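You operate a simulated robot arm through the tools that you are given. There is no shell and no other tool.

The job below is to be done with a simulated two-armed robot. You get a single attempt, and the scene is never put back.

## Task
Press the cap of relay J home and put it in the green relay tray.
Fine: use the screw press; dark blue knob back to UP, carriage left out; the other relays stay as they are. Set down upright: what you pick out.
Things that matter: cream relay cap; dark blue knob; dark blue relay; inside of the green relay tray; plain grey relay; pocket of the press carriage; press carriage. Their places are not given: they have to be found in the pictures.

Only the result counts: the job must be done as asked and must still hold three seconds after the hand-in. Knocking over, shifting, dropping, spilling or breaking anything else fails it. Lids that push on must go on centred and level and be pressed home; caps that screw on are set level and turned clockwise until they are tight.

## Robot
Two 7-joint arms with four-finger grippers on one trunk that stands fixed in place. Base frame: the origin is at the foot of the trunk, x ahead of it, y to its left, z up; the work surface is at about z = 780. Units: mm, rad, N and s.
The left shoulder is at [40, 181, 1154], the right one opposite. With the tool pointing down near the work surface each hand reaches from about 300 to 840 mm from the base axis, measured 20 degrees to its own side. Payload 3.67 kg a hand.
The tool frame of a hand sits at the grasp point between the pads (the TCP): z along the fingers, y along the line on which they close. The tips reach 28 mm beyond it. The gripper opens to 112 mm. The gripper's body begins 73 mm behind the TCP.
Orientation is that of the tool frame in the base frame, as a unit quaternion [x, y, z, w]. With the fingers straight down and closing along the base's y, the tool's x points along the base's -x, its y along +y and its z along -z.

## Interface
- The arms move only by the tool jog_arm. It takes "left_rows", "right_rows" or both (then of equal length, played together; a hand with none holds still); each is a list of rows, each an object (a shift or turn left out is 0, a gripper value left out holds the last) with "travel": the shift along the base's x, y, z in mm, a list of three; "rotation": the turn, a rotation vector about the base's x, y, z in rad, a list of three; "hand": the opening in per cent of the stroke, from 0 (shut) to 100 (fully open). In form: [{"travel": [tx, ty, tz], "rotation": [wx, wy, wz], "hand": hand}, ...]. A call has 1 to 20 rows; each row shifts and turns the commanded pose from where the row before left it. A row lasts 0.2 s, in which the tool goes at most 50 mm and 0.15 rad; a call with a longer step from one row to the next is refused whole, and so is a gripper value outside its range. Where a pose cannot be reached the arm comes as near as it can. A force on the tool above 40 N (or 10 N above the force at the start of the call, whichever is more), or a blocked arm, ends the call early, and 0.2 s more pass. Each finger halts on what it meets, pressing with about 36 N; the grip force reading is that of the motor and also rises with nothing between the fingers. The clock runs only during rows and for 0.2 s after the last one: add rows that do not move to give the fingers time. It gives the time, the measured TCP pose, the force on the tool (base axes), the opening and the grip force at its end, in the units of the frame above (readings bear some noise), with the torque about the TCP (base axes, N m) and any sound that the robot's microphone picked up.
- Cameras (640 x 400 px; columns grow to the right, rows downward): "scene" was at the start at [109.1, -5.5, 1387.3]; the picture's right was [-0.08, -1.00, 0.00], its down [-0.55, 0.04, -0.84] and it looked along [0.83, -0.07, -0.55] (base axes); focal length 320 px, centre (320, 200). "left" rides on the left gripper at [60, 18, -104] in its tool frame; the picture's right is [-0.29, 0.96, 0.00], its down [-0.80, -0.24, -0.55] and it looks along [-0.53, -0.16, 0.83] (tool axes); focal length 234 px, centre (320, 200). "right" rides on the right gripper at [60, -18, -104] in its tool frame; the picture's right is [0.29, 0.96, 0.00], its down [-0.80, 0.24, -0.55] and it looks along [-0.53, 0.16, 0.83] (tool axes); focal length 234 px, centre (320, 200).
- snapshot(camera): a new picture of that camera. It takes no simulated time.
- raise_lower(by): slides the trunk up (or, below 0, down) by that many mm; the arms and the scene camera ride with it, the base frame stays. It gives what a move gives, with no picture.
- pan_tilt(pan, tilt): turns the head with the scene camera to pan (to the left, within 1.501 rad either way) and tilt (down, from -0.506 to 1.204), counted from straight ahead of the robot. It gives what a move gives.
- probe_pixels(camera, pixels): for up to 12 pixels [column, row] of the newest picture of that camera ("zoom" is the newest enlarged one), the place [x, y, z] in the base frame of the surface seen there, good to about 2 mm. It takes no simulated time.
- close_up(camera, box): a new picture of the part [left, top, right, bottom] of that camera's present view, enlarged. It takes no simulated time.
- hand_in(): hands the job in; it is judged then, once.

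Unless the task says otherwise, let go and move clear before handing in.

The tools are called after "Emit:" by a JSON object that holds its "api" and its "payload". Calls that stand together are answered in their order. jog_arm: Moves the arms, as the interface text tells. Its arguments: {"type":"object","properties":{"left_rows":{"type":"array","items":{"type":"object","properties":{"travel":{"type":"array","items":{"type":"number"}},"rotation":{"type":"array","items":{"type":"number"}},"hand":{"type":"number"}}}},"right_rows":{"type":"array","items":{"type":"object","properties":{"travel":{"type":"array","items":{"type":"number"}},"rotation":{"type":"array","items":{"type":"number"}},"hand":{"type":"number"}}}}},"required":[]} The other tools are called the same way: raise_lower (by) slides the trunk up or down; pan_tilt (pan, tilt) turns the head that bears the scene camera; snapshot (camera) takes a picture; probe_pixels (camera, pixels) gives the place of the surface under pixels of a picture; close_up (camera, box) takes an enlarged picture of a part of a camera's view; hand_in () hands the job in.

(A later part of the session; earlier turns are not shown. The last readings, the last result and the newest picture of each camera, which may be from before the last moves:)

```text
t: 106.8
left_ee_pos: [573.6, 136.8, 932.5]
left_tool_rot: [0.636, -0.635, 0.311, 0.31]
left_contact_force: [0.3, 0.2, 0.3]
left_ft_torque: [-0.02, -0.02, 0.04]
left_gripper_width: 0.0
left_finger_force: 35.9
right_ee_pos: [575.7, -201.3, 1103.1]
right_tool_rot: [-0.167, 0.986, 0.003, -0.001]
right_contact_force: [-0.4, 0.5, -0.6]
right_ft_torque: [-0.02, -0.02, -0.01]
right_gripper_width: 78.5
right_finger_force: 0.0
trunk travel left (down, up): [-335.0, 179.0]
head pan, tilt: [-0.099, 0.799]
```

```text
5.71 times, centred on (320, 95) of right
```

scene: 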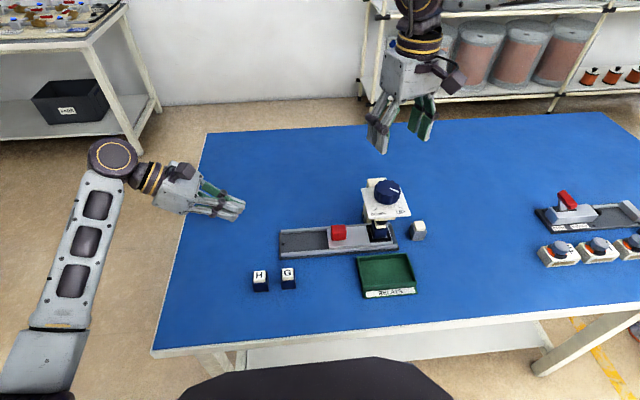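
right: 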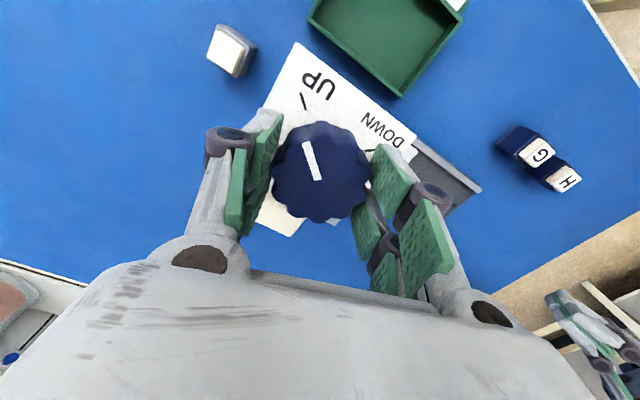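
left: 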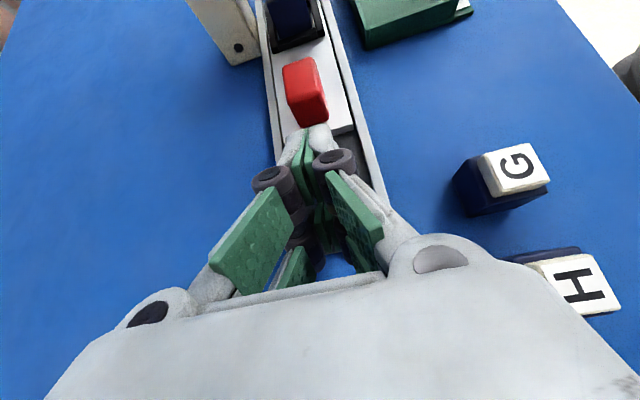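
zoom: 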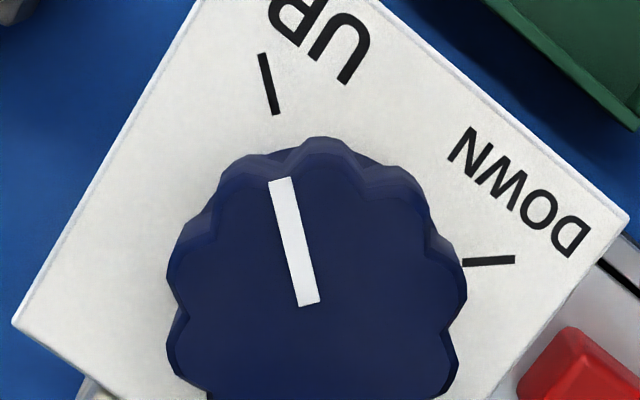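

The mark is within a few degrees of the UP tick, and the cap top is now about 839–840, down from 850. Next I'll move the right hand aside, turning for the next pick, and bring the left hand, open, over the red handle.

Emit:
{"api": "jog_arm", "payload": {"right_rows": [{"rotation": [0, 0, -0.137], "travel": [-8, -4, 0], "hand": 40}, {"rotation": [0, 0, -0.137], "travel": [-8, -4, 0]}, {"rotation": [0, 0, -0.137], "travel": [-8, -4, 0]}, {"rotation": [0, 0, -0.137], "travel": [-8, -4, 0]}, {"rotation": [0, 0, -0.137], "travel": [-8, -4, 0]}, {"rotation": [0, 0, -0.137], "travel": [-8, -4, 0]}, {"rotation": [0, 0, -0.137], "travel": [-8, -4, 0]}, {"rotation": [0, 0, -0.137], "travel": [-8, -4, 0]}, {"rotation": [0, 0, -0.137], "travel": [-8, -4, 0]}, {"rotation": [0, 0, -0.137], "travel": [-8, -4, 0]}, {"rotation": [0, 0, -0.137], "travel": [-8, -4, 0]}, {"rotation": [0, 0, -0.137], "travel": [-8, -4, 0]}, {"rotation": [0, 0, -0.137], "travel": [-4, -4, 0]}, {"rotation": [0, 0, -0.125], "travel": [0, 0, 0]}, {"travel": [0, 0, 0]}], "left_rows": [{"travel": [0, 0, 0], "hand": 40}, {"travel": [0, 0, 0]}, {"travel": [0, 0, 0]}, {"travel": [0, -19, -4]}, {"travel": [0, -19, -4]}, {"travel": [0, -19, -4]}, {"travel": [0, -19, -4]}, {"travel": [0, -19, -4]}, {"travel": [0, -19, -4]}, {"travel": [0, -19, -4]}, {"travel": [0, -19, -4]}, {"travel": [0, -19, -4]}, {"travel": [0, -19, -4]}, {"travel": [0, -19, -4]}, {"travel": [0, 0, 0]}]}}

Emit:
{"api": "snapshot", "payload": {"camera": "scene"}}

Emit:
{"api": "snapshot", "payload": {"camera": "left"}}

```text
t: 110.0
left_ee_pos: [572.6, -72.0, 890.7]
left_tool_rot: [0.635, -0.635, 0.311, 0.311]
left_contact_force: [-0.1, -0.5, -0.2]
left_ft_torque: [0.02, -0.01, 0.02]
left_gripper_width: 44.8
left_finger_force: 0.1
right_ee_pos: [475.3, -252.4, 1103.0]
right_tool_rot: [0.708, 0.706, 0.002, 0.003]
right_contact_force: [-0.8, -0.7, -0.3]
right_ft_torque: [0.0, -0.01, -0.01]
right_gripper_width: 44.7
right_finger_force: 0.1
trunk travel left (down, up): [-335.0, 179.0]
head pan, tilt: [-0.099, 0.799]
```

```text
taken
```

scene: 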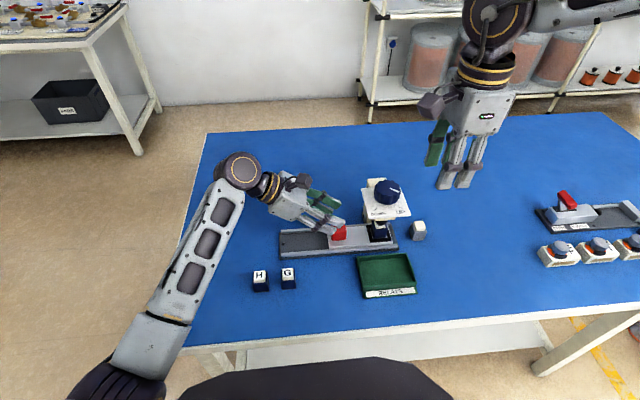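

```text
taken
```

left: 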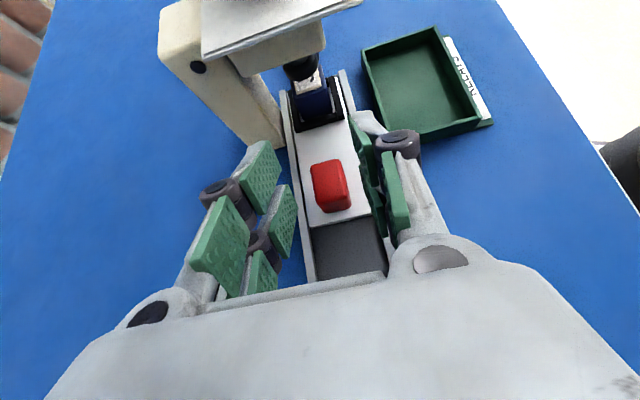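

The left hand straddles the handle from above. I'll check the left forearm height over the table edge and relays H/G before lowering.

Emit:
{"api": "probe_pixels", "payload": {"camera": "scene", "pixels": [[175, 290], [150, 335], [185, 325], [165, 355], [215, 240], [240, 170]]}}

```text
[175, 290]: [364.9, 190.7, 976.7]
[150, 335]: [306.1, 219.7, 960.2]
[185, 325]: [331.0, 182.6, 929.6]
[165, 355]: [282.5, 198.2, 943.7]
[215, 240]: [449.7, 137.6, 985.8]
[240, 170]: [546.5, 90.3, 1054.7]
```

Clearances look adequate, roughly 100 mm thick forearm with its top around 960–985. I'll lower in two stages, checking it against H.

Emit:
{"api": "jog_arm", "payload": {"left_rows": [{"travel": [0.5, -3, -14]}, {"travel": [0.5, -3, -14]}, {"travel": [0, 0, 0]}]}}

Emit:
{"api": "snapshot", "payload": {"camera": "scene"}}

Emit:
{"api": "close_up", "payload": {"camera": "scene", "box": [140, 190, 320, 310]}}

Emit:
{"api": "probe_pixels", "payload": {"camera": "zoom", "pixels": [[250, 200], [200, 300], [280, 150], [290, 190], [240, 280], [330, 100]]}}

```text
t: 110.8
left_ee_pos: [573.6, -77.8, 862.0]
left_tool_rot: [0.635, -0.635, 0.311, 0.311]
left_contact_force: [0.3, 0.2, 0.1]
left_ft_torque: [0.01, 0.01, -0.01]
left_gripper_width: 44.6
left_finger_force: 0.0
right_ee_pos: [474.6, -251.8, 1103.5]
right_tool_rot: [0.708, 0.706, 0.002, 0.003]
right_contact_force: [0.2, 0.1, -0.3]
right_ft_torque: [0.02, -0.01, -0.01]
right_gripper_width: 44.8
right_finger_force: 0.1
trunk travel left (down, up): [-335.0, 179.0]
head pan, tilt: [-0.099, 0.799]
```

```text
taken
```

scene: 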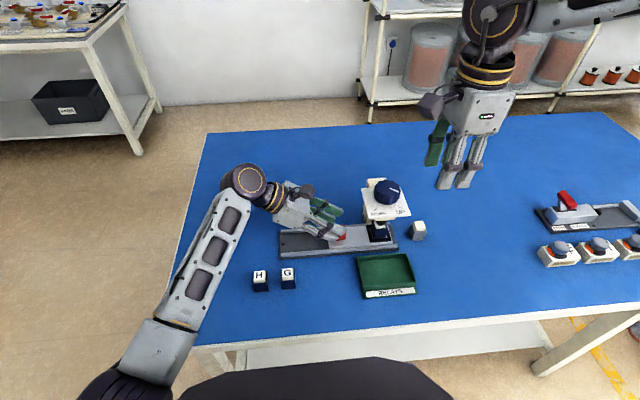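

```text
3.33 times, centred on (230, 250) of scene
```

zoom: 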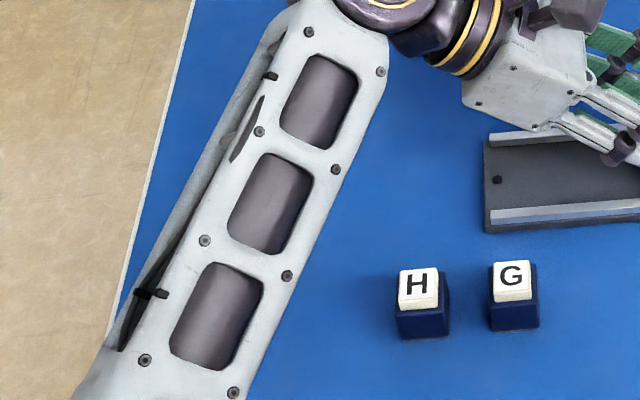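

```text
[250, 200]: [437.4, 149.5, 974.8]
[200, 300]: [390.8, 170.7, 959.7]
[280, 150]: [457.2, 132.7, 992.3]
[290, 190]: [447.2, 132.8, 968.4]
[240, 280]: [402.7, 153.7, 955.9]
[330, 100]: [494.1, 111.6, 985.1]
```

The forearm stays high and clear of H. I'll lower the last 24 mm and grip the handle.

Emit:
{"api": "jog_arm", "payload": {"left_rows": [{"travel": [0.5, -1, -12]}, {"travel": [0, 0, -11]}, {"travel": [0, 0, 0]}, {"hand": 10}, {"hand": 10}, {"hand": 10}, {"hand": 10}]}}

Emit:
{"api": "snapshot", "payload": {"camera": "left"}}

Emit:
{"api": "close_up", "payload": {"camera": "scene", "box": [260, 160, 440, 280]}}

```text
t: 112.3
left_ee_pos: [576.0, -77.8, 839.2]
left_tool_rot: [-0.635, 0.635, -0.311, -0.311]
left_contact_force: [1.7, -0.3, 1.1]
left_ft_torque: [-0.02, -0.12, 0.03]
left_gripper_width: 25.7
left_finger_force: 44.6
right_ee_pos: [476.1, -253.1, 1103.1]
right_tool_rot: [0.708, 0.706, 0.002, 0.003]
right_contact_force: [-0.1, -0.9, 0.3]
right_ft_torque: [0.01, -0.01, -0.01]
right_gripper_width: 44.4
right_finger_force: 0.1
trunk travel left (down, up): [-335.0, 179.0]
head pan, tilt: [-0.099, 0.799]
```

```text
taken
```

left: 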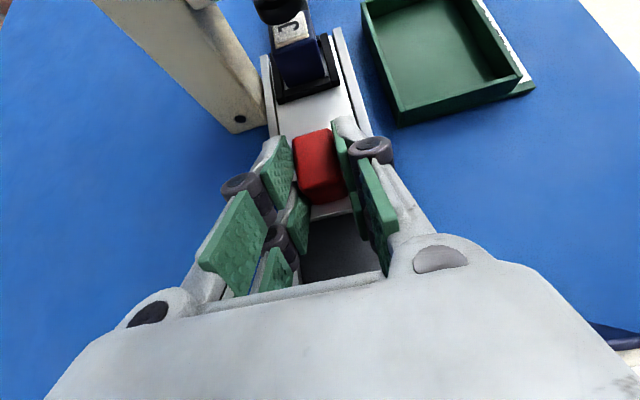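

```text
3.33 times, centred on (350, 220) of scene
```

zoom: 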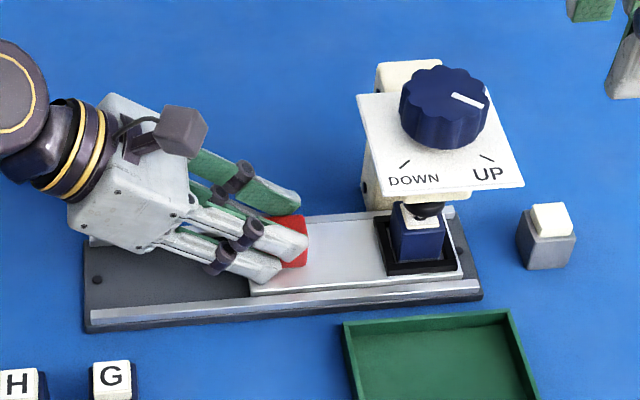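

The handle is gripped at 25.7 mm. I'll pull it out gently toward +y.

Emit:
{"api": "jog_arm", "payload": {"left_rows": [{"travel": [0, 2, 0]}, {"travel": [0, 3, 0]}, {"travel": [0, 4, 0]}, {"travel": [0, 4, 0]}, {"travel": [0, 4, 0]}, {"travel": [0, 4, 0]}, {"travel": [0, 4, 0]}, {"travel": [0, 4, 0]}, {"travel": [0, 4, 0]}, {"travel": [0, 4, 0]}, {"travel": [0, 4, 0]}, {"travel": [0, 4, 0]}, {"travel": [0, 4, 0]}, {"travel": [0, 4, 0]}, {"travel": [0, 4, 0]}, {"travel": [0, 4, 0]}, {"travel": [0, 4, 0]}, {"travel": [0, 4, 0]}, {"travel": [0, 3, 0]}, {"travel": [0, 0, 0]}]}}

Emit:
{"api": "close_up", "payload": {"camera": "scene", "box": [240, 160, 440, 300]}}

```text
t: 116.5
left_ee_pos: [575.4, -6.6, 838.8]
left_tool_rot: [-0.635, 0.635, -0.31, -0.311]
left_contact_force: [7.5, 0.1, 4.5]
left_ft_torque: [0.45, -0.06, 0.19]
left_gripper_width: 26.0
left_finger_force: 45.0
right_ee_pos: [475.3, -252.6, 1104.0]
right_tool_rot: [0.706, 0.708, 0.002, 0.003]
right_contact_force: [1.1, 0.7, 0.2]
right_ft_torque: [0.04, 0.02, 0.0]
right_gripper_width: 44.8
right_finger_force: 0.0
trunk travel left (down, up): [-335.0, 179.0]
head pan, tilt: [-0.099, 0.799]
```

```text
2.86 times, centred on (340, 230) of scene
```

zoom: 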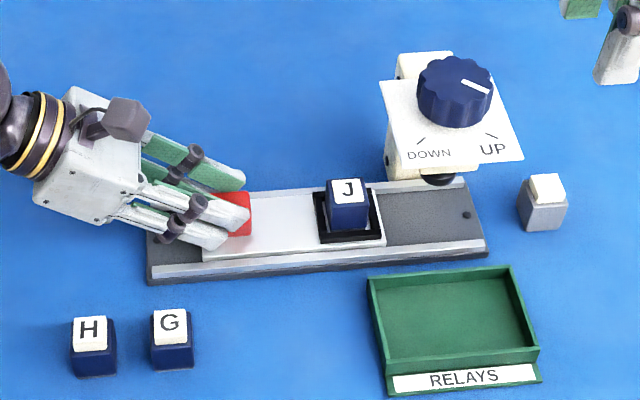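

J's cap now sits low in its body. I'll pull the remaining ~29 mm and feel for the out stop.

Emit:
{"api": "jog_arm", "payload": {"left_rows": [{"travel": [0, 4, 0]}, {"travel": [0, 4, 0]}, {"travel": [0, 4, 0]}, {"travel": [0, 4, 0]}, {"travel": [0, 4, 0]}, {"travel": [0, 3, 0]}, {"travel": [0, 2, 0]}, {"travel": [0, 1.5, 0]}, {"travel": [0, 1.5, 0]}, {"travel": [0, 0, 0]}]}}

Emit:
{"api": "close_up", "payload": {"camera": "scene", "box": [240, 160, 440, 300]}}

Emit:
{"api": "probe_pixels", "payload": {"camera": "zoom", "pixels": [[353, 240], [357, 245], [293, 243], [320, 185], [318, 190], [325, 215], [190, 255]]}}

```text
t: 118.8
left_ee_pos: [575.0, 20.4, 839.3]
left_tool_rot: [-0.635, 0.635, -0.311, -0.311]
left_contact_force: [10.2, -2.8, 3.9]
left_ft_torque: [0.11, -0.38, 0.5]
left_gripper_width: 25.8
left_finger_force: 45.0
right_ee_pos: [474.8, -253.5, 1102.9]
right_tool_rot: [0.708, 0.706, 0.001, 0.003]
right_contact_force: [0.8, 1.1, -0.3]
right_ft_torque: [-0.02, -0.01, -0.04]
right_gripper_width: 45.1
right_finger_force: 0.1
trunk travel left (down, up): [-335.0, 179.0]
head pan, tilt: [-0.099, 0.799]
```

```text
2.86 times, centred on (340, 230) of scene
```

zoom: 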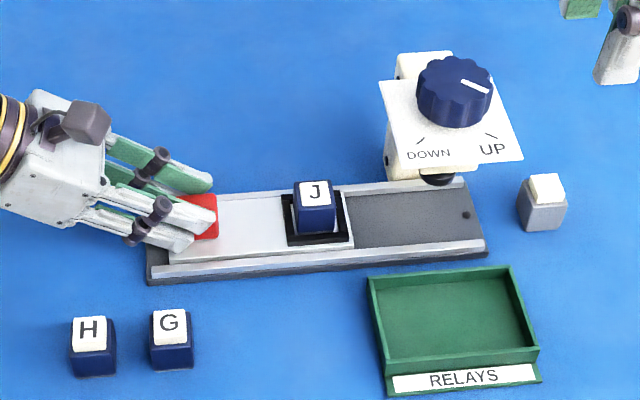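

```text
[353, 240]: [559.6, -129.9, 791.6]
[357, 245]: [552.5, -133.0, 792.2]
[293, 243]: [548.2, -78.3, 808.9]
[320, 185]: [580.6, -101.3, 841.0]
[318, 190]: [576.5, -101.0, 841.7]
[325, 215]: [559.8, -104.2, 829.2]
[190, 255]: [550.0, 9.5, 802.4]
```

It's nearly back. I'll pull another 2 mm in small steps, watching the force.

Emit:
{"api": "jog_arm", "payload": {"left_rows": [{"travel": [0, 1, 0]}, {"travel": [0, 1, 0]}, {"travel": [0, 0, 0]}]}}

Emit:
{"api": "close_up", "payload": {"camera": "scene", "box": [270, 200, 370, 270]}}

```text
t: 119.5
left_ee_pos: [574.1, 21.1, 838.5]
left_tool_rot: [-0.634, 0.636, -0.311, -0.312]
left_contact_force: [10.5, -16.0, 0.8]
left_ft_torque: [-0.29, -0.18, 0.25]
left_gripper_width: 25.9
left_finger_force: 44.7
right_ee_pos: [475.7, -253.8, 1102.0]
right_tool_rot: [0.708, 0.707, 0.001, 0.002]
right_contact_force: [0.1, -0.2, -0.5]
right_ft_torque: [-0.01, -0.01, 0.0]
right_gripper_width: 45.0
right_finger_force: 0.1
trunk travel left (down, up): [-335.0, 179.0]
head pan, tilt: [-0.099, 0.799]
```

```text
5.71 times, centred on (320, 235) of scene
```

zoom: 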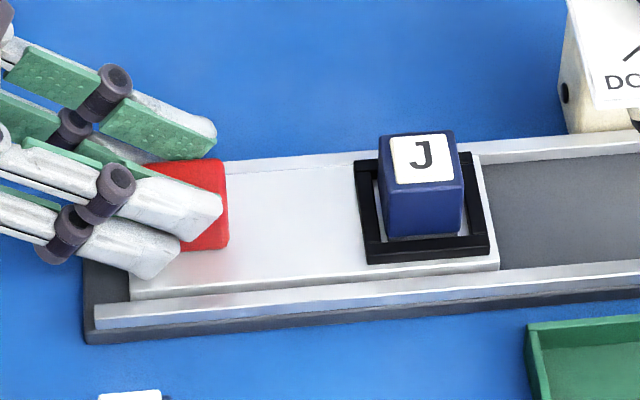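

-16 N, so the carriage is against its out stop. I'll ease off, open, and withdraw the left hand up and away.

Emit:
{"api": "jog_arm", "payload": {"left_rows": [{"travel": [0, -0.8, 0]}, {"hand": 42}, {"hand": 42}, {"hand": 42}, {"travel": [0, 0, 15]}, {"travel": [0, 5, 20]}, {"travel": [0, 20, 20]}, {"travel": [0, 25, 15]}, {"travel": [0, 25, 15]}, {"travel": [0, 25, 15]}, {"travel": [0, 25, 0]}, {"travel": [0, 25, 0]}, {"travel": [0, 0, 0]}]}}

Emit:
{"api": "snapshot", "payload": {"camera": "scene"}}

Emit:
{"api": "close_up", "payload": {"camera": "scene", "box": [270, 200, 370, 270]}}

Emit:
{"api": "probe_pixels", "payload": {"camera": "zoom", "pixels": [[400, 140], [440, 140], [445, 180], [402, 180], [385, 150], [458, 150], [420, 187], [425, 225], [487, 235], [366, 245], [378, 180], [465, 160]]}}

```text
t: 122.3
left_ee_pos: [575.0, 173.8, 937.3]
left_tool_rot: [0.636, -0.635, 0.311, 0.31]
left_contact_force: [-0.5, 0.2, -0.1]
left_ft_torque: [0.04, -0.01, -0.02]
left_gripper_width: 47.5
left_finger_force: 0.1
right_ee_pos: [474.8, -252.6, 1102.4]
right_tool_rot: [0.708, 0.706, 0.002, 0.002]
right_contact_force: [-0.1, -0.2, 0.7]
right_ft_torque: [0.02, -0.01, 0.02]
right_gripper_width: 44.7
right_finger_force: 0.1
trunk travel left (down, up): [-335.0, 179.0]
head pan, tilt: [-0.099, 0.799]
```

```text
taken
```

scene: 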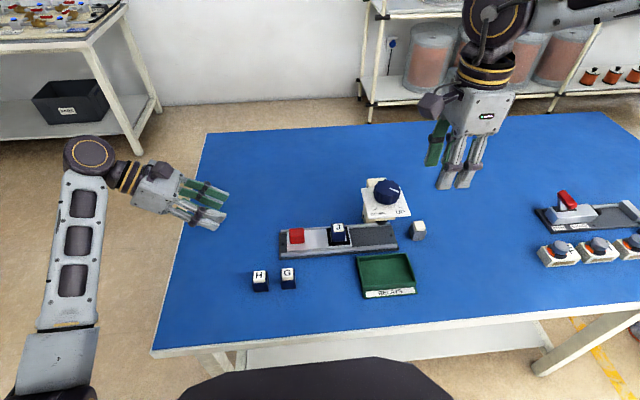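

```text
5.71 times, centred on (320, 235) of scene
```

zoom: 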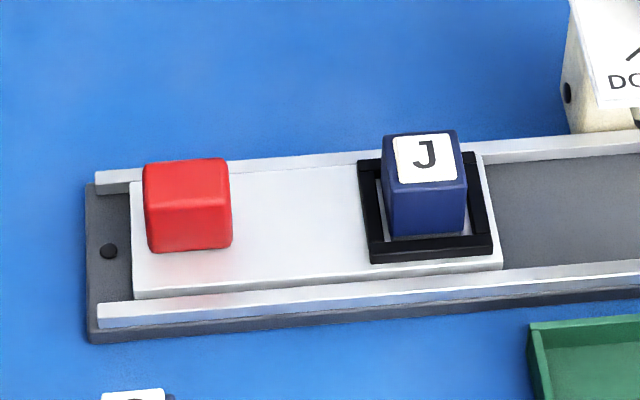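

```text
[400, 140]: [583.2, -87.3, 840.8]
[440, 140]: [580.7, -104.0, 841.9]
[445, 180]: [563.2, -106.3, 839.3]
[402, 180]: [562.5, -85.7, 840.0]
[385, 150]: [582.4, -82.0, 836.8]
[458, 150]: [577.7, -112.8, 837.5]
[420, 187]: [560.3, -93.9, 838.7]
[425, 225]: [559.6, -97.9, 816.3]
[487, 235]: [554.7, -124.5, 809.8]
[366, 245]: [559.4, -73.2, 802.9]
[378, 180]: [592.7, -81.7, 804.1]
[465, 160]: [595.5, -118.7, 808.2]
```

The carriage is fully out, with J's cap top at about 840.5 against the body at 837.5: seated. For the right hand to reach the pocket I need the lower trunk height again, so first I'll return the left hand upright and high.

Emit:
{"api": "jog_arm", "payload": {"left_rows": [{"travel": [0, 5, 30], "rotation": [0.114, 0, 0]}, {"travel": [0, 10, 35], "rotation": [0.114, 0, 0]}, {"travel": [0, 10, 35], "rotation": [0.114, 0, 0]}, {"travel": [0, 10, 35], "rotation": [0.114, 0, 0]}, {"travel": [0, 10, 35], "rotation": [0.114, 0, 0]}, {"travel": [0, 10, 35], "rotation": [0.114, 0, 0]}, {"travel": [0, 10, 35], "rotation": [0.114, 0, 0]}, {"travel": [0, 15, 40], "rotation": [0.112, 0, 0]}, {"travel": [0, 0, 15]}, {"travel": [0, 0, 0]}]}}

Emit:
{"api": "snapshot", "payload": {"camera": "scene"}}

```text
t: 124.5
left_ee_pos: [573.1, 253.5, 1234.7]
left_tool_rot: [0.707, -0.707, -0.001, 0.0]
left_contact_force: [0.0, 0.5, -1.0]
left_ft_torque: [-0.01, 0.02, 0.01]
left_gripper_width: 46.7
left_finger_force: 0.0
right_ee_pos: [476.5, -253.1, 1103.1]
right_tool_rot: [0.707, 0.707, 0.001, 0.002]
right_contact_force: [1.1, 0.2, 0.4]
right_ft_torque: [0.02, 0.05, 0.0]
right_gripper_width: 45.1
right_finger_force: 0.0
trunk travel left (down, up): [-335.0, 179.0]
head pan, tilt: [-0.099, 0.799]
```

```text
taken
```

scene: 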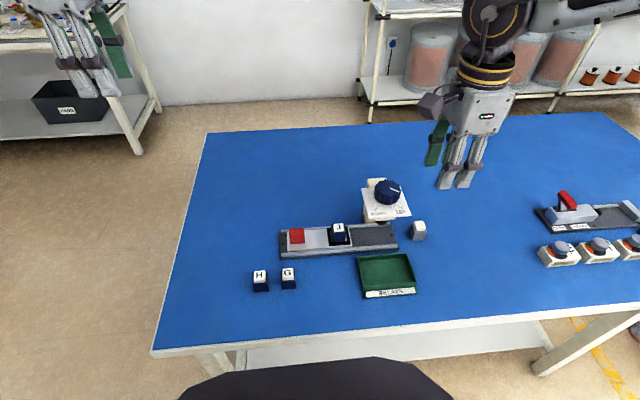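

Left is upright and high. I'll lift the right hand a bit, then lower the trunk in two stages while checking readings.

Emit:
{"api": "jog_arm", "payload": {"right_rows": [{"travel": [0, 0, 20]}, {"travel": [0, 0, 20]}, {"travel": [0, 0, 20]}, {"travel": [0, 0, 0]}], "left_rows": [{"travel": [0, 0, 25]}, {"travel": [0, 0, 25]}, {"travel": [0, 0, 25]}, {"travel": [0, 0, 0]}]}}

Emit:
{"api": "raise_lower", "payload": {"by": -110}}

Emit:
{"api": "snapshot", "payload": {"camera": "scene"}}

```text
t: 125.5
left_ee_pos: [575.4, 251.9, 1307.4]
left_tool_rot: [-0.707, 0.707, 0.0, 0.001]
left_contact_force: [-0.6, 0.0, -1.0]
left_ft_torque: [-0.02, -0.01, 0.01]
left_gripper_width: 47.0
left_finger_force: 0.1
right_ee_pos: [474.7, -253.0, 1162.8]
right_tool_rot: [0.707, 0.707, 0.002, 0.003]
right_contact_force: [0.5, 0.0, 0.5]
right_ft_torque: [0.02, -0.03, 0.01]
right_gripper_width: 44.9
right_finger_force: 0.1
trunk travel left (down, up): [-335.0, 179.0]
head pan, tilt: [-0.099, 0.799]
```

```text
t: 127.0
left_ee_pos: [574.7, 252.5, 1200.0]
left_tool_rot: [-0.707, 0.707, -0.001, 0.0]
left_contact_force: [-0.2, -0.6, -0.4]
left_ft_torque: [-0.02, -0.03, 0.01]
left_gripper_width: 46.9
left_finger_force: 0.2
right_ee_pos: [475.1, -253.4, 1054.3]
right_tool_rot: [0.707, 0.707, 0.002, 0.004]
right_contact_force: [-0.7, 0.2, 0.1]
right_ft_torque: [-0.02, 0.0, 0.0]
right_gripper_width: 44.8
right_finger_force: 0.0
trunk travel left (down, up): [-225.0, 289.0]
head pan, tilt: [-0.099, 0.799]
```

```text
taken
```

scene: 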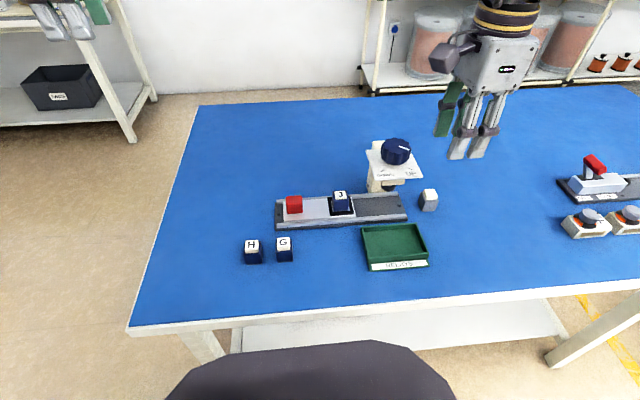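

Emit:
{"api": "raise_lower", "payload": {"by": -100}}

Emit:
{"api": "snapshot", "payload": {"camera": "scene"}}

Emit:
{"api": "close_up", "payload": {"camera": "scene", "box": [300, 130, 400, 200]}}

Emit:
{"api": "probe_pixels", "payload": {"camera": "zoom", "pixels": [[260, 180], [270, 200], [280, 220], [250, 200], [300, 200], [240, 230]]}}

```text
t: 128.3
left_ee_pos: [573.4, 253.1, 1099.3]
left_tool_rot: [-0.707, 0.707, -0.001, 0.0]
left_contact_force: [-0.1, -0.1, -1.0]
left_ft_torque: [-0.01, -0.05, 0.03]
left_gripper_width: 46.8
left_finger_force: 0.0
right_ee_pos: [474.8, -252.6, 954.2]
right_tool_rot: [0.707, 0.707, 0.001, 0.004]
right_contact_force: [0.8, -0.1, 0.8]
right_ft_torque: [0.01, 0.04, 0.0]
right_gripper_width: 44.9
right_finger_force: 0.1
trunk travel left (down, up): [-125.0, 389.0]
head pan, tilt: [-0.099, 0.799]
```

```text
taken
```

scene: 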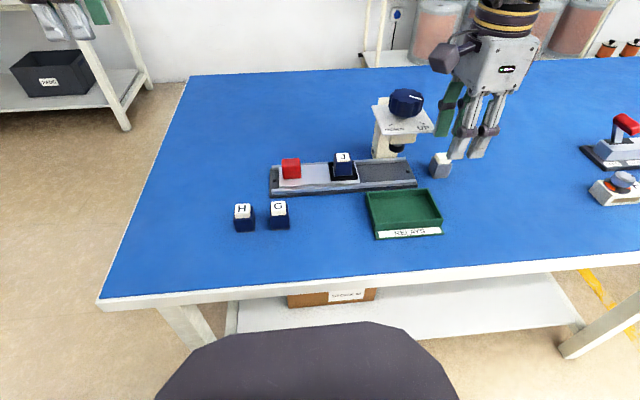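

```text
5.71 times, centred on (350, 165) of scene
```

zoom: 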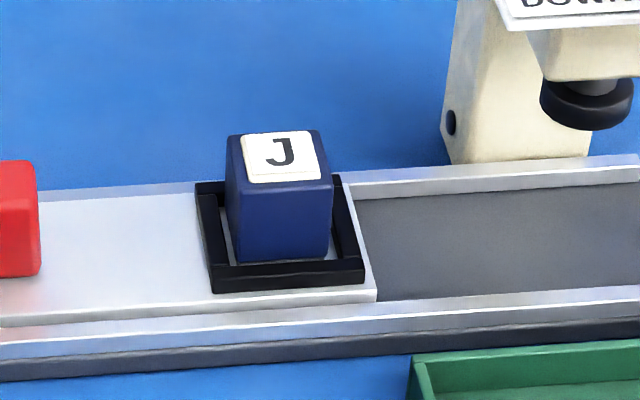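

```text
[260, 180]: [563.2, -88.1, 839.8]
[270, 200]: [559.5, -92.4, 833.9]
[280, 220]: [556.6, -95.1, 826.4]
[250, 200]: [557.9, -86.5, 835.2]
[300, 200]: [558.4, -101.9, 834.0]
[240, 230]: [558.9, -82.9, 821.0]
```

J sits at about (574,-97) in the pocket. I'll bring the right hand back over it by the same high path, with the same 0.15 rad tilt.

Emit:
{"api": "jog_arm", "payload": {"right_rows": [{"travel": [0, 0, 24]}, {"travel": [0, 0, 24]}, {"travel": [0, 0, 24]}, {"travel": [10, 15.4, 0]}, {"travel": [10, 15.4, 0]}, {"travel": [10, 15.4, 0]}, {"travel": [10, 15.4, 0]}, {"travel": [10, 15.4, 0]}, {"travel": [10, 15.4, 0]}, {"travel": [10, 15.4, 0]}, {"travel": [10, 15.4, 0], "rotation": [0.075, 0, 0]}, {"travel": [10, 15.4, 0], "rotation": [0.075, 0, 0]}, {"travel": [9.2, 15, 0]}, {"travel": [0, 0, -25]}, {"travel": [0, 0, -25]}, {"travel": [0, 0, -25]}, {"travel": [0, 0, -25]}, {"travel": [0, 0, 0]}]}}

Emit:
{"api": "snapshot", "payload": {"camera": "right"}}

Emit:
{"api": "close_up", "payload": {"camera": "scene", "box": [290, 60, 430, 200]}}

```text
t: 132.1
left_ee_pos: [573.7, 253.5, 1098.7]
left_tool_rot: [-0.707, 0.707, 0.0, 0.0]
left_contact_force: [-0.5, -0.1, -0.4]
left_ft_torque: [0.0, -0.01, 0.02]
left_gripper_width: 46.8
left_finger_force: 0.1
right_ee_pos: [575.3, -98.6, 925.9]
right_tool_rot: [0.706, 0.705, 0.055, -0.05]
right_contact_force: [0.0, 0.2, 0.5]
right_ft_torque: [-0.01, 0.02, -0.02]
right_gripper_width: 44.6
right_finger_force: 0.1
trunk travel left (down, up): [-125.0, 389.0]
head pan, tilt: [-0.099, 0.799]
```

```text
taken
```

right: 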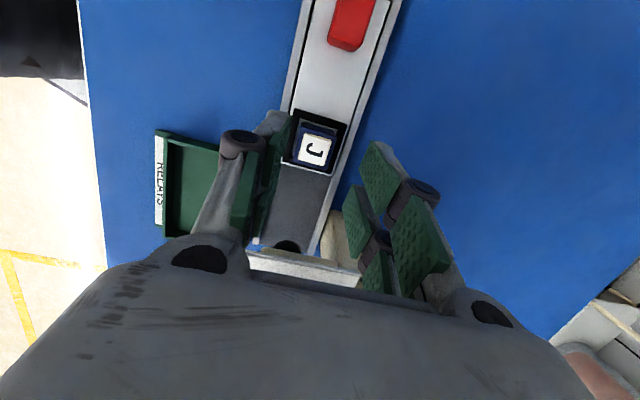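

```text
2.86 times, centred on (360, 130) of scene
```

zoom: 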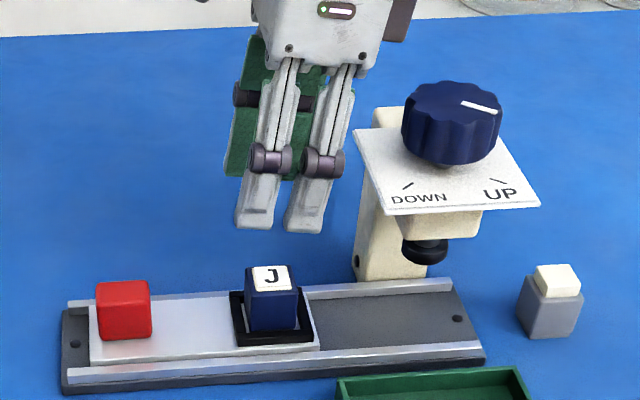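

Lined up over J. I'll descend to TCP z≈845 (tips above the pocket frame).

Emit:
{"api": "jog_arm", "payload": {"right_rows": [{"travel": [-0.5, 0, -20]}, {"travel": [0, 0, -20]}, {"travel": [0, 0, -18]}, {"travel": [0, 0, -12]}, {"travel": [0, 0, -8]}, {"travel": [0, 0, -3]}, {"travel": [0, 0, 0]}]}}

Emit:
{"api": "close_up", "payload": {"camera": "scene", "box": [300, 130, 400, 200]}}

Emit:
{"api": "close_up", "payload": {"camera": "right", "box": [220, 60, 440, 240]}}

```text
t: 133.7
left_ee_pos: [574.5, 252.6, 1099.2]
left_tool_rot: [0.707, -0.707, 0.001, 0.0]
left_contact_force: [0.8, 0.4, -0.3]
left_ft_torque: [-0.01, -0.01, 0.0]
left_gripper_width: 46.9
left_finger_force: 0.0
right_ee_pos: [573.9, -100.0, 844.6]
right_tool_rot: [0.705, 0.705, 0.055, -0.051]
right_contact_force: [-0.5, 0.2, -0.2]
right_ft_torque: [-0.01, 0.02, -0.02]
right_gripper_width: 44.7
right_finger_force: 0.0
trunk travel left (down, up): [-125.0, 389.0]
head pan, tilt: [-0.099, 0.799]
```

```text
5.71 times, centred on (350, 165) of scene
```

zoom: 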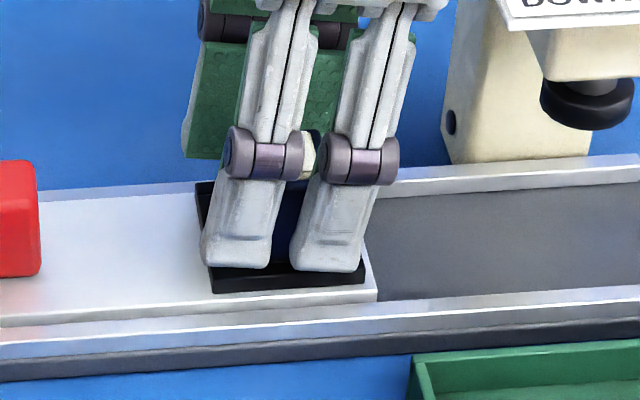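

```text
2.22 times, centred on (330, 150) of right
```

zoom: 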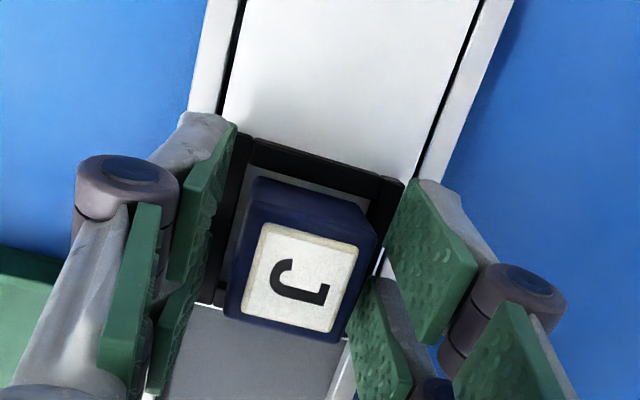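

J is between the pads. I'll close and lift slightly.

Emit:
{"api": "jog_arm", "payload": {"right_rows": [{"hand": 20}, {"hand": 20}, {"hand": 20}, {"hand": 20}, {"travel": [0, 0, 5]}, {"travel": [0, 0, 10]}, {"travel": [0, 0, 15]}, {"travel": [0, 0, 20]}, {"travel": [0, 0, 20]}, {"travel": [0, 0, 15]}, {"travel": [0, 0, 0]}]}}

Emit:
{"api": "close_up", "payload": {"camera": "scene", "box": [290, 60, 430, 200]}}

Emit:
{"api": "close_up", "payload": {"camera": "right", "box": [220, 60, 440, 240]}}

```text
t: 136.1
left_ee_pos: [574.3, 253.1, 1098.5]
left_tool_rot: [0.708, -0.707, 0.0, 0.0]
left_contact_force: [-0.3, 0.4, -0.6]
left_ft_torque: [-0.01, 0.02, 0.06]
left_gripper_width: 47.0
left_finger_force: 0.1
right_ee_pos: [573.8, -98.7, 928.9]
right_tool_rot: [0.706, 0.705, 0.054, -0.05]
right_contact_force: [-0.1, 0.6, -0.1]
right_ft_torque: [-0.01, -0.01, -0.01]
right_gripper_width: 31.3
right_finger_force: 36.0
trunk travel left (down, up): [-125.0, 389.0]
head pan, tilt: [-0.099, 0.799]
```

```text
2.86 times, centred on (360, 130) of scene
```

zoom: 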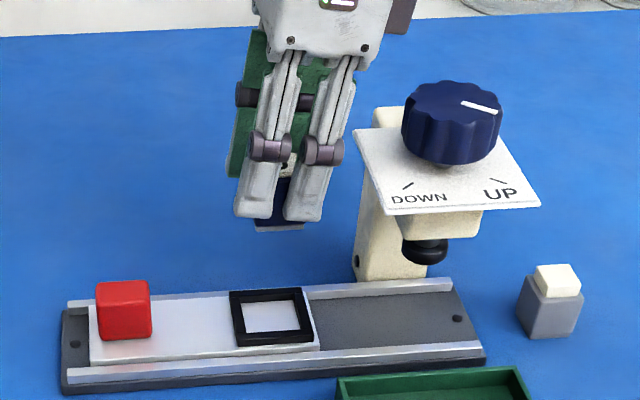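

```text
2.22 times, centred on (330, 150) of right
```

zoom: 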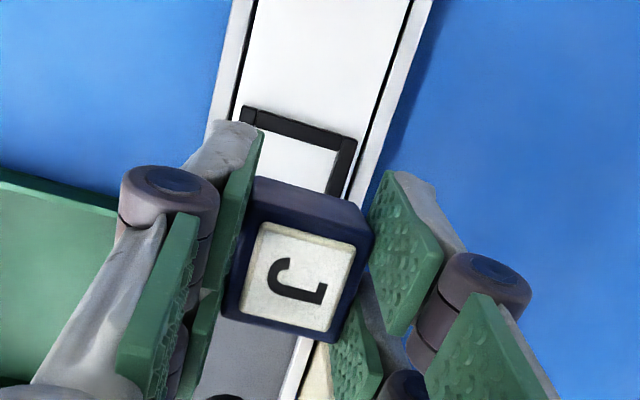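

J is up with its cap flush, and the knob reads UP. For the tray I'll turn the hand back to closing along y, keeping the gripper body away from the press plate. I'll move toward the robot first, then turn and shift over the tray.

Emit:
{"api": "jog_arm", "payload": {"right_rows": [{"travel": [-17, 0, 2]}, {"travel": [-17, 0, 2]}, {"travel": [-17, 0, 2]}, {"travel": [-17, -3, 2]}, {"travel": [-17, -5, 0], "rotation": [0, 0, 0.11]}, {"travel": [-17, -7, 0], "rotation": [0, 0, 0.12]}, {"travel": [0, -8, 0], "rotation": [0, 0, 0.1341]}, {"travel": [0, -8, 0], "rotation": [0, 0, 0.1341]}, {"travel": [0, -8, 0], "rotation": [0, 0, 0.1341]}, {"travel": [0, -8, 0], "rotation": [0, 0, 0.1341]}, {"travel": [0, -8, 0], "rotation": [0, 0, 0.1341]}, {"travel": [0, -8, 0], "rotation": [0, 0, 0.1341]}, {"travel": [0, -8, 0], "rotation": [0, 0, 0.1341]}, {"travel": [0, -8, 0], "rotation": [0, 0, 0.1341]}, {"travel": [0, -8, 0], "rotation": [0, 0, 0.1341]}, {"travel": [0, -9, 0], "rotation": [0, 0, 0.1341]}, {"travel": [0, 0, 0]}, {"travel": [0, 0, 0]}]}}

Emit:
{"api": "snapshot", "payload": {"camera": "right"}}

Emit:
{"api": "snapshot", "payload": {"camera": "scene"}}

```text
t: 139.9
left_ee_pos: [575.1, 253.3, 1098.2]
left_tool_rot: [-0.707, 0.707, 0.0, 0.0]
left_contact_force: [-0.4, 0.7, -0.4]
left_ft_torque: [-0.01, 0.02, 0.0]
left_gripper_width: 47.0
left_finger_force: 0.0
right_ee_pos: [472.8, -195.3, 937.4]
right_tool_rot: [0.001, 0.997, 0.004, -0.073]
right_contact_force: [-0.2, -0.1, 0.5]
right_ft_torque: [0.0, 0.01, 0.03]
right_gripper_width: 31.2
right_finger_force: 36.2
trunk travel left (down, up): [-125.0, 389.0]
head pan, tilt: [-0.099, 0.799]
```

```text
taken
```

right: 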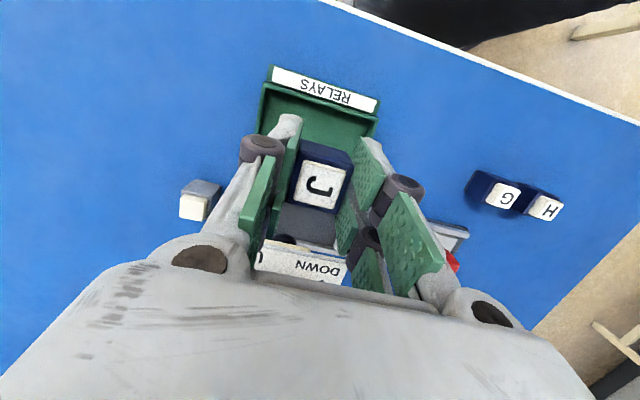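

```text
taken
```

scene: 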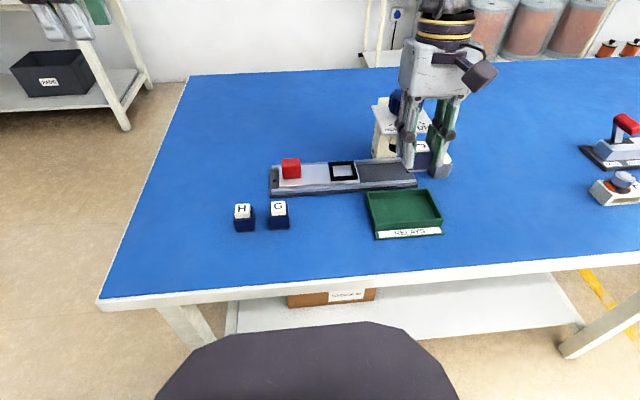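

The hand is over the tray with J held. I'll measure the tray interior from the scene.

Emit:
{"api": "close_up", "payload": {"camera": "scene", "box": [355, 180, 455, 245]}}

Emit:
{"api": "probe_pixels", "payload": {"camera": "zoom", "pixels": [[95, 110], [460, 90], [500, 245], [135, 280], [80, 75], [470, 65], [545, 235], [120, 290], [300, 180], [300, 85], [115, 200], [490, 160]]}}

```text
6.15 times, centred on (405, 212) of scene
```

zoom: 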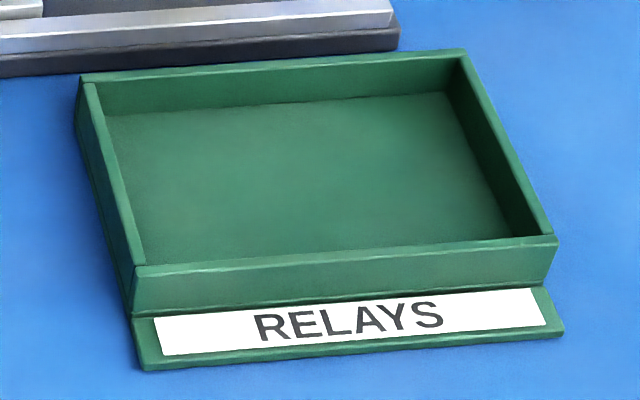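

```text
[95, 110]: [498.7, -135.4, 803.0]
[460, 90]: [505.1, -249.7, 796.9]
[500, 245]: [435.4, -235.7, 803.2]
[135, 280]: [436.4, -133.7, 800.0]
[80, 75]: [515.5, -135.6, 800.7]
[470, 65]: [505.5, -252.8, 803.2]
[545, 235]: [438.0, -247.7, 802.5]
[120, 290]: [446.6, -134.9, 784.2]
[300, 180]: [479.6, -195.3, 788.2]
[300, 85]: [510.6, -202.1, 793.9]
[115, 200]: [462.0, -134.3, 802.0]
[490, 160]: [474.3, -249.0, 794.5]
```

The tray interior is about x 440–512 and y -138–-249, with its floor near 787.5. J at (470,-195) sits well inside. I'll descend.

Emit:
{"api": "jog_arm", "payload": {"right_rows": [{"travel": [1, 0, -20]}, {"travel": [1, 0, -20]}, {"travel": [0, 0, -20]}, {"travel": [0, 0, -15]}, {"travel": [0, 0, -10]}, {"travel": [0, 0, -8]}, {"travel": [0, 0, 0]}]}}

Emit:
{"api": "close_up", "payload": {"camera": "scene", "box": [330, 90, 470, 245]}}

Emit:
{"api": "snapshot", "payload": {"camera": "right"}}

```text
t: 141.5
left_ee_pos: [575.7, 252.5, 1098.1]
left_tool_rot: [-0.707, 0.707, 0.0, 0.0]
left_contact_force: [0.1, 0.1, 0.5]
left_ft_torque: [-0.01, 0.01, -0.01]
left_gripper_width: 47.0
left_finger_force: 0.0
right_ee_pos: [474.7, -195.1, 844.0]
right_tool_rot: [0.002, 0.997, 0.004, -0.074]
right_contact_force: [0.4, -0.4, -0.5]
right_ft_torque: [-0.02, 0.0, -0.02]
right_gripper_width: 31.5
right_finger_force: 35.9
trunk travel left (down, up): [-125.0, 389.0]
head pan, tilt: [-0.099, 0.799]
```

```text
2.58 times, centred on (400, 168) of scene
```

zoom: 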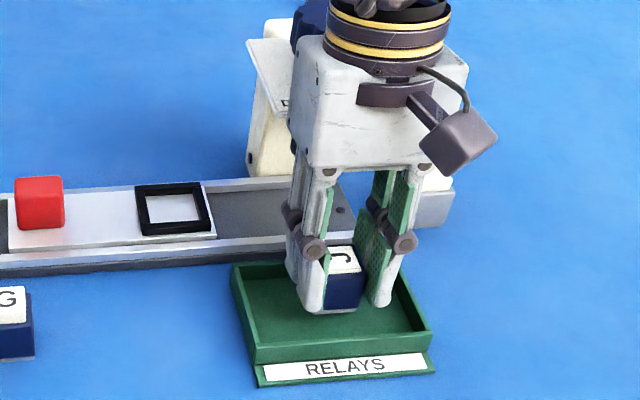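

```text
taken
```

right: 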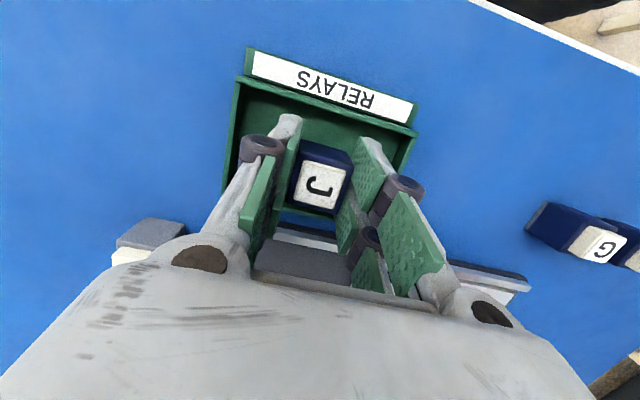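

J is inside the tray, ~14 mm above the floor. I'll lower slowly.

Emit:
{"api": "jog_arm", "payload": {"right_rows": [{"travel": [0, 0, -4]}, {"travel": [0, 0, -3]}, {"travel": [0, 0, -2]}, {"travel": [0, 0, -1.5]}, {"travel": [0, 0, -1.5]}, {"travel": [0, 0, 0]}]}}

```text
t: 142.4
left_ee_pos: [573.3, 252.4, 1098.4]
left_tool_rot: [0.707, -0.707, 0.0, 0.0]
left_contact_force: [0.6, -0.5, 0.1]
left_ft_torque: [-0.01, 0.05, -0.01]
left_gripper_width: 47.2
left_finger_force: 0.0
right_ee_pos: [475.6, -194.8, 841.2]
right_tool_rot: [0.001, 0.998, 0.004, -0.067]
right_contact_force: [-5.8, -0.1, 11.7]
right_ft_torque: [-0.19, -1.18, -0.13]
right_gripper_width: 31.1
right_finger_force: 36.1
trunk travel left (down, up): [-125.0, 389.0]
head pan, tilt: [-0.099, 0.799]
stopped in row 4 (right hand): the force on the tool passed its limit at 44 N (the readings are from after the stop); the commanded pose is now the measured one
```

There was unexpected contact at z≈841, 10 mm early, with a pitch torque. I'll look carefully before moving.

Emit:
{"api": "close_up", "payload": {"camera": "scene", "box": [360, 140, 460, 245]}}

Emit:
{"api": "close_up", "payload": {"camera": "right", "box": [200, 40, 460, 300]}}

Emit:
{"api": "snapshot", "payload": {"camera": "scene"}}

Emit:
{"api": "snapshot", "payload": {"camera": "left"}}

```text
3.81 times, centred on (410, 192) of scene
```

zoom: 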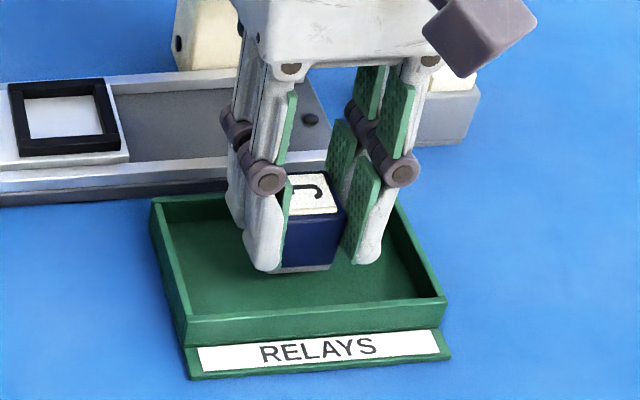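

```text
1.54 times, centred on (330, 170) of right
```

zoom: 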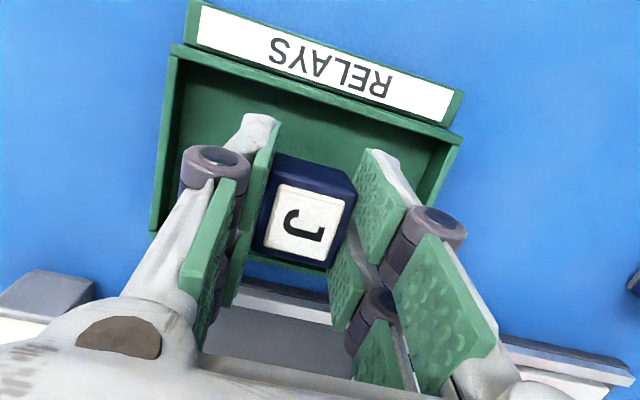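

```text
taken
```

scene: 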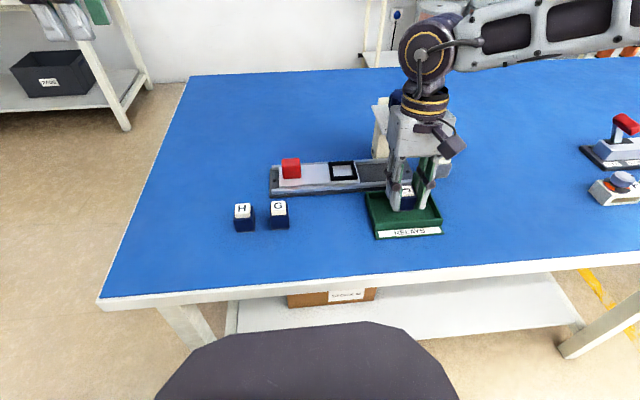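

```text
taken
```

left: 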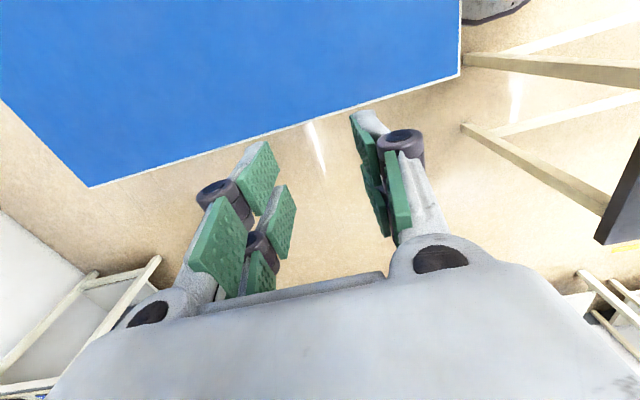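

The hand leans toward the press in this orientation (tilt +x), and its wrist flange is touching the press head at the (395,105) area. I'll lift straight off, and check that the knob and J are undisturbed.

Emit:
{"api": "jog_arm", "payload": {"right_rows": [{"travel": [-2, 0, 6]}, {"travel": [-4, 0, 12]}, {"travel": [-5, 0, 20]}, {"travel": [-5, 0, 20]}, {"travel": [-5, 0, 20]}, {"travel": [0, 0, 15]}, {"travel": [0, 0, 0]}]}}

Emit:
{"api": "close_up", "payload": {"camera": "scene", "box": [340, 60, 460, 245]}}

Emit:
{"api": "close_up", "payload": {"camera": "right", "box": [200, 40, 460, 300]}}

```text
t: 144.0
left_ee_pos: [575.1, 252.8, 1098.2]
left_tool_rot: [-0.707, 0.707, 0.0, 0.0]
left_contact_force: [0.7, 0.2, 0.0]
left_ft_torque: [-0.05, -0.02, 0.03]
left_gripper_width: 47.2
left_finger_force: 0.0
right_ee_pos: [457.4, -193.5, 932.5]
right_tool_rot: [0.001, 0.998, 0.005, -0.069]
right_contact_force: [-0.1, 0.1, -0.7]
right_ft_torque: [0.01, -0.01, -0.02]
right_gripper_width: 31.4
right_finger_force: 36.6
trunk travel left (down, up): [-125.0, 389.0]
head pan, tilt: [-0.099, 0.799]
```

```text
2.16 times, centred on (400, 152) of scene
```

zoom: 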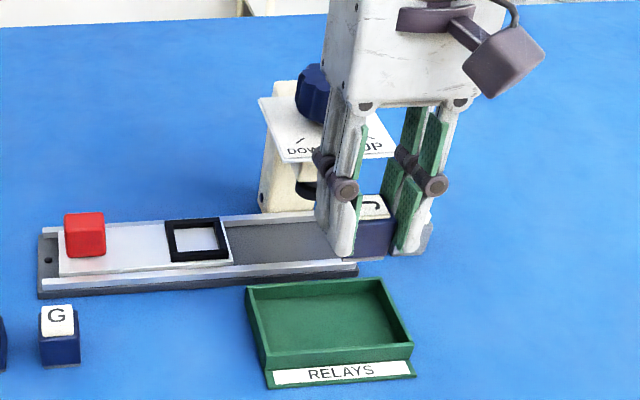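

```text
1.54 times, centred on (330, 170) of right
```

zoom: 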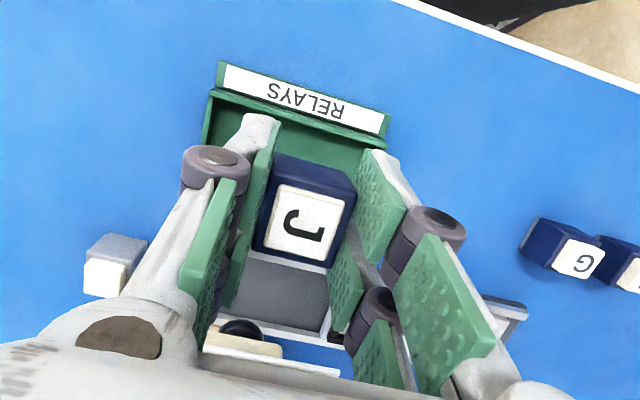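

J is still held upright. I'll set it down temporarily on the clear table area at about (430,-85), to re-grip it with an untilted hand.

Emit:
{"api": "jog_arm", "payload": {"right_rows": [{"travel": [-4.3, 18, 0], "rotation": [0, 0.01, 0]}, {"travel": [-4.3, 18, 0]}, {"travel": [-4.3, 18, 0]}, {"travel": [-4.3, 18, 0]}, {"travel": [-4.3, 18, 0]}, {"travel": [-4.3, 18, 0]}, {"travel": [0, 0, -20]}, {"travel": [0, 0, -20]}, {"travel": [0, 0, -20]}, {"travel": [0, 0, -20]}, {"travel": [0, 0, -14]}, {"travel": [0, 0, 0]}]}}

Emit:
{"api": "close_up", "payload": {"camera": "scene", "box": [250, 120, 460, 260]}}

Emit:
{"api": "close_up", "payload": {"camera": "scene", "box": [365, 80, 445, 140]}}

```text
t: 146.6
left_ee_pos: [573.9, 252.6, 1098.4]
left_tool_rot: [-0.707, 0.707, 0.0, 0.0]
left_contact_force: [0.3, 0.0, -0.4]
left_ft_torque: [0.0, -0.01, 0.02]
left_gripper_width: 47.1
left_finger_force: 0.1
right_ee_pos: [431.0, -86.2, 838.4]
right_tool_rot: [0.001, 0.997, 0.004, -0.073]
right_contact_force: [0.4, -0.4, 0.3]
right_ft_torque: [0.01, -0.06, 0.02]
right_gripper_width: 31.2
right_finger_force: 36.4
trunk travel left (down, up): [-125.0, 389.0]
head pan, tilt: [-0.099, 0.799]
```

```text
2.86 times, centred on (355, 190) of scene
```

zoom: 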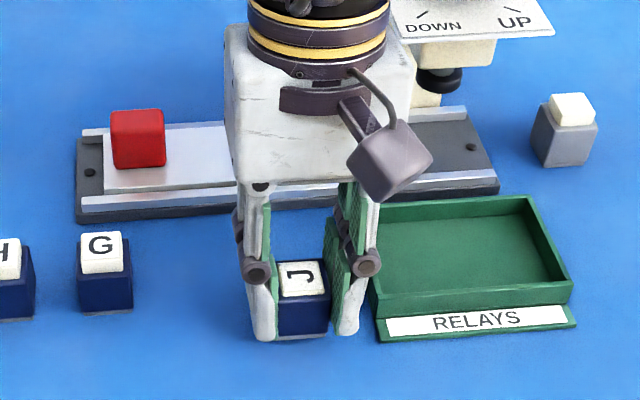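

```text
6.67 times, centred on (405, 110) of scene
```

zoom: 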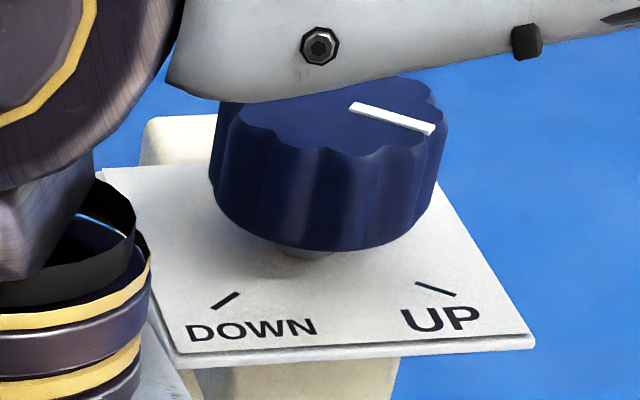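

The knob still reads UP. From the torque, the contact was a box on the hand's far side touching the plate edge at about (538,-212). I'll set J down on the table here and re-grip with the hand leaning toward the robot instead.

Emit:
{"api": "jog_arm", "payload": {"right_rows": [{"travel": [0, 0, -5]}, {"travel": [0, 0, -5]}, {"travel": [0, 0, -3]}, {"travel": [0, 0, -1]}, {"travel": [0, 0, 0]}]}}

Emit:
{"api": "close_up", "payload": {"camera": "scene", "box": [310, 180, 410, 250]}}

```text
t: 147.8
left_ee_pos: [574.9, 252.9, 1097.5]
left_tool_rot: [0.707, -0.707, 0.0, -0.001]
left_contact_force: [-0.1, -0.3, 0.6]
left_ft_torque: [0.01, 0.0, 0.03]
left_gripper_width: 46.9
left_finger_force: 0.1
right_ee_pos: [430.8, -85.8, 825.2]
right_tool_rot: [0.001, 0.997, 0.004, -0.074]
right_contact_force: [-0.1, -0.2, 0.1]
right_ft_torque: [0.02, 0.02, 0.02]
right_gripper_width: 31.0
right_finger_force: 36.7
trunk travel left (down, up): [-125.0, 389.0]
head pan, tilt: [-0.099, 0.799]
```

```text
5.71 times, centred on (360, 215) of scene
```

zoom: 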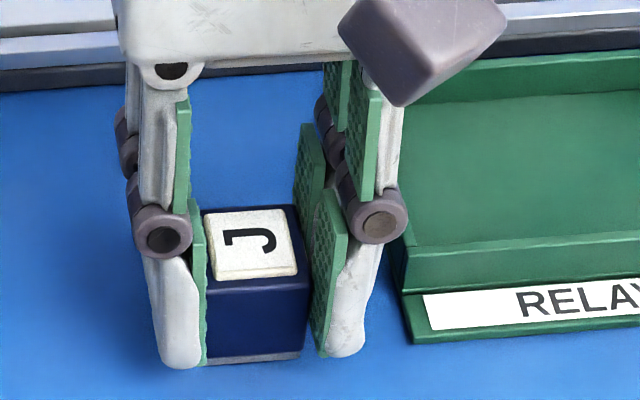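

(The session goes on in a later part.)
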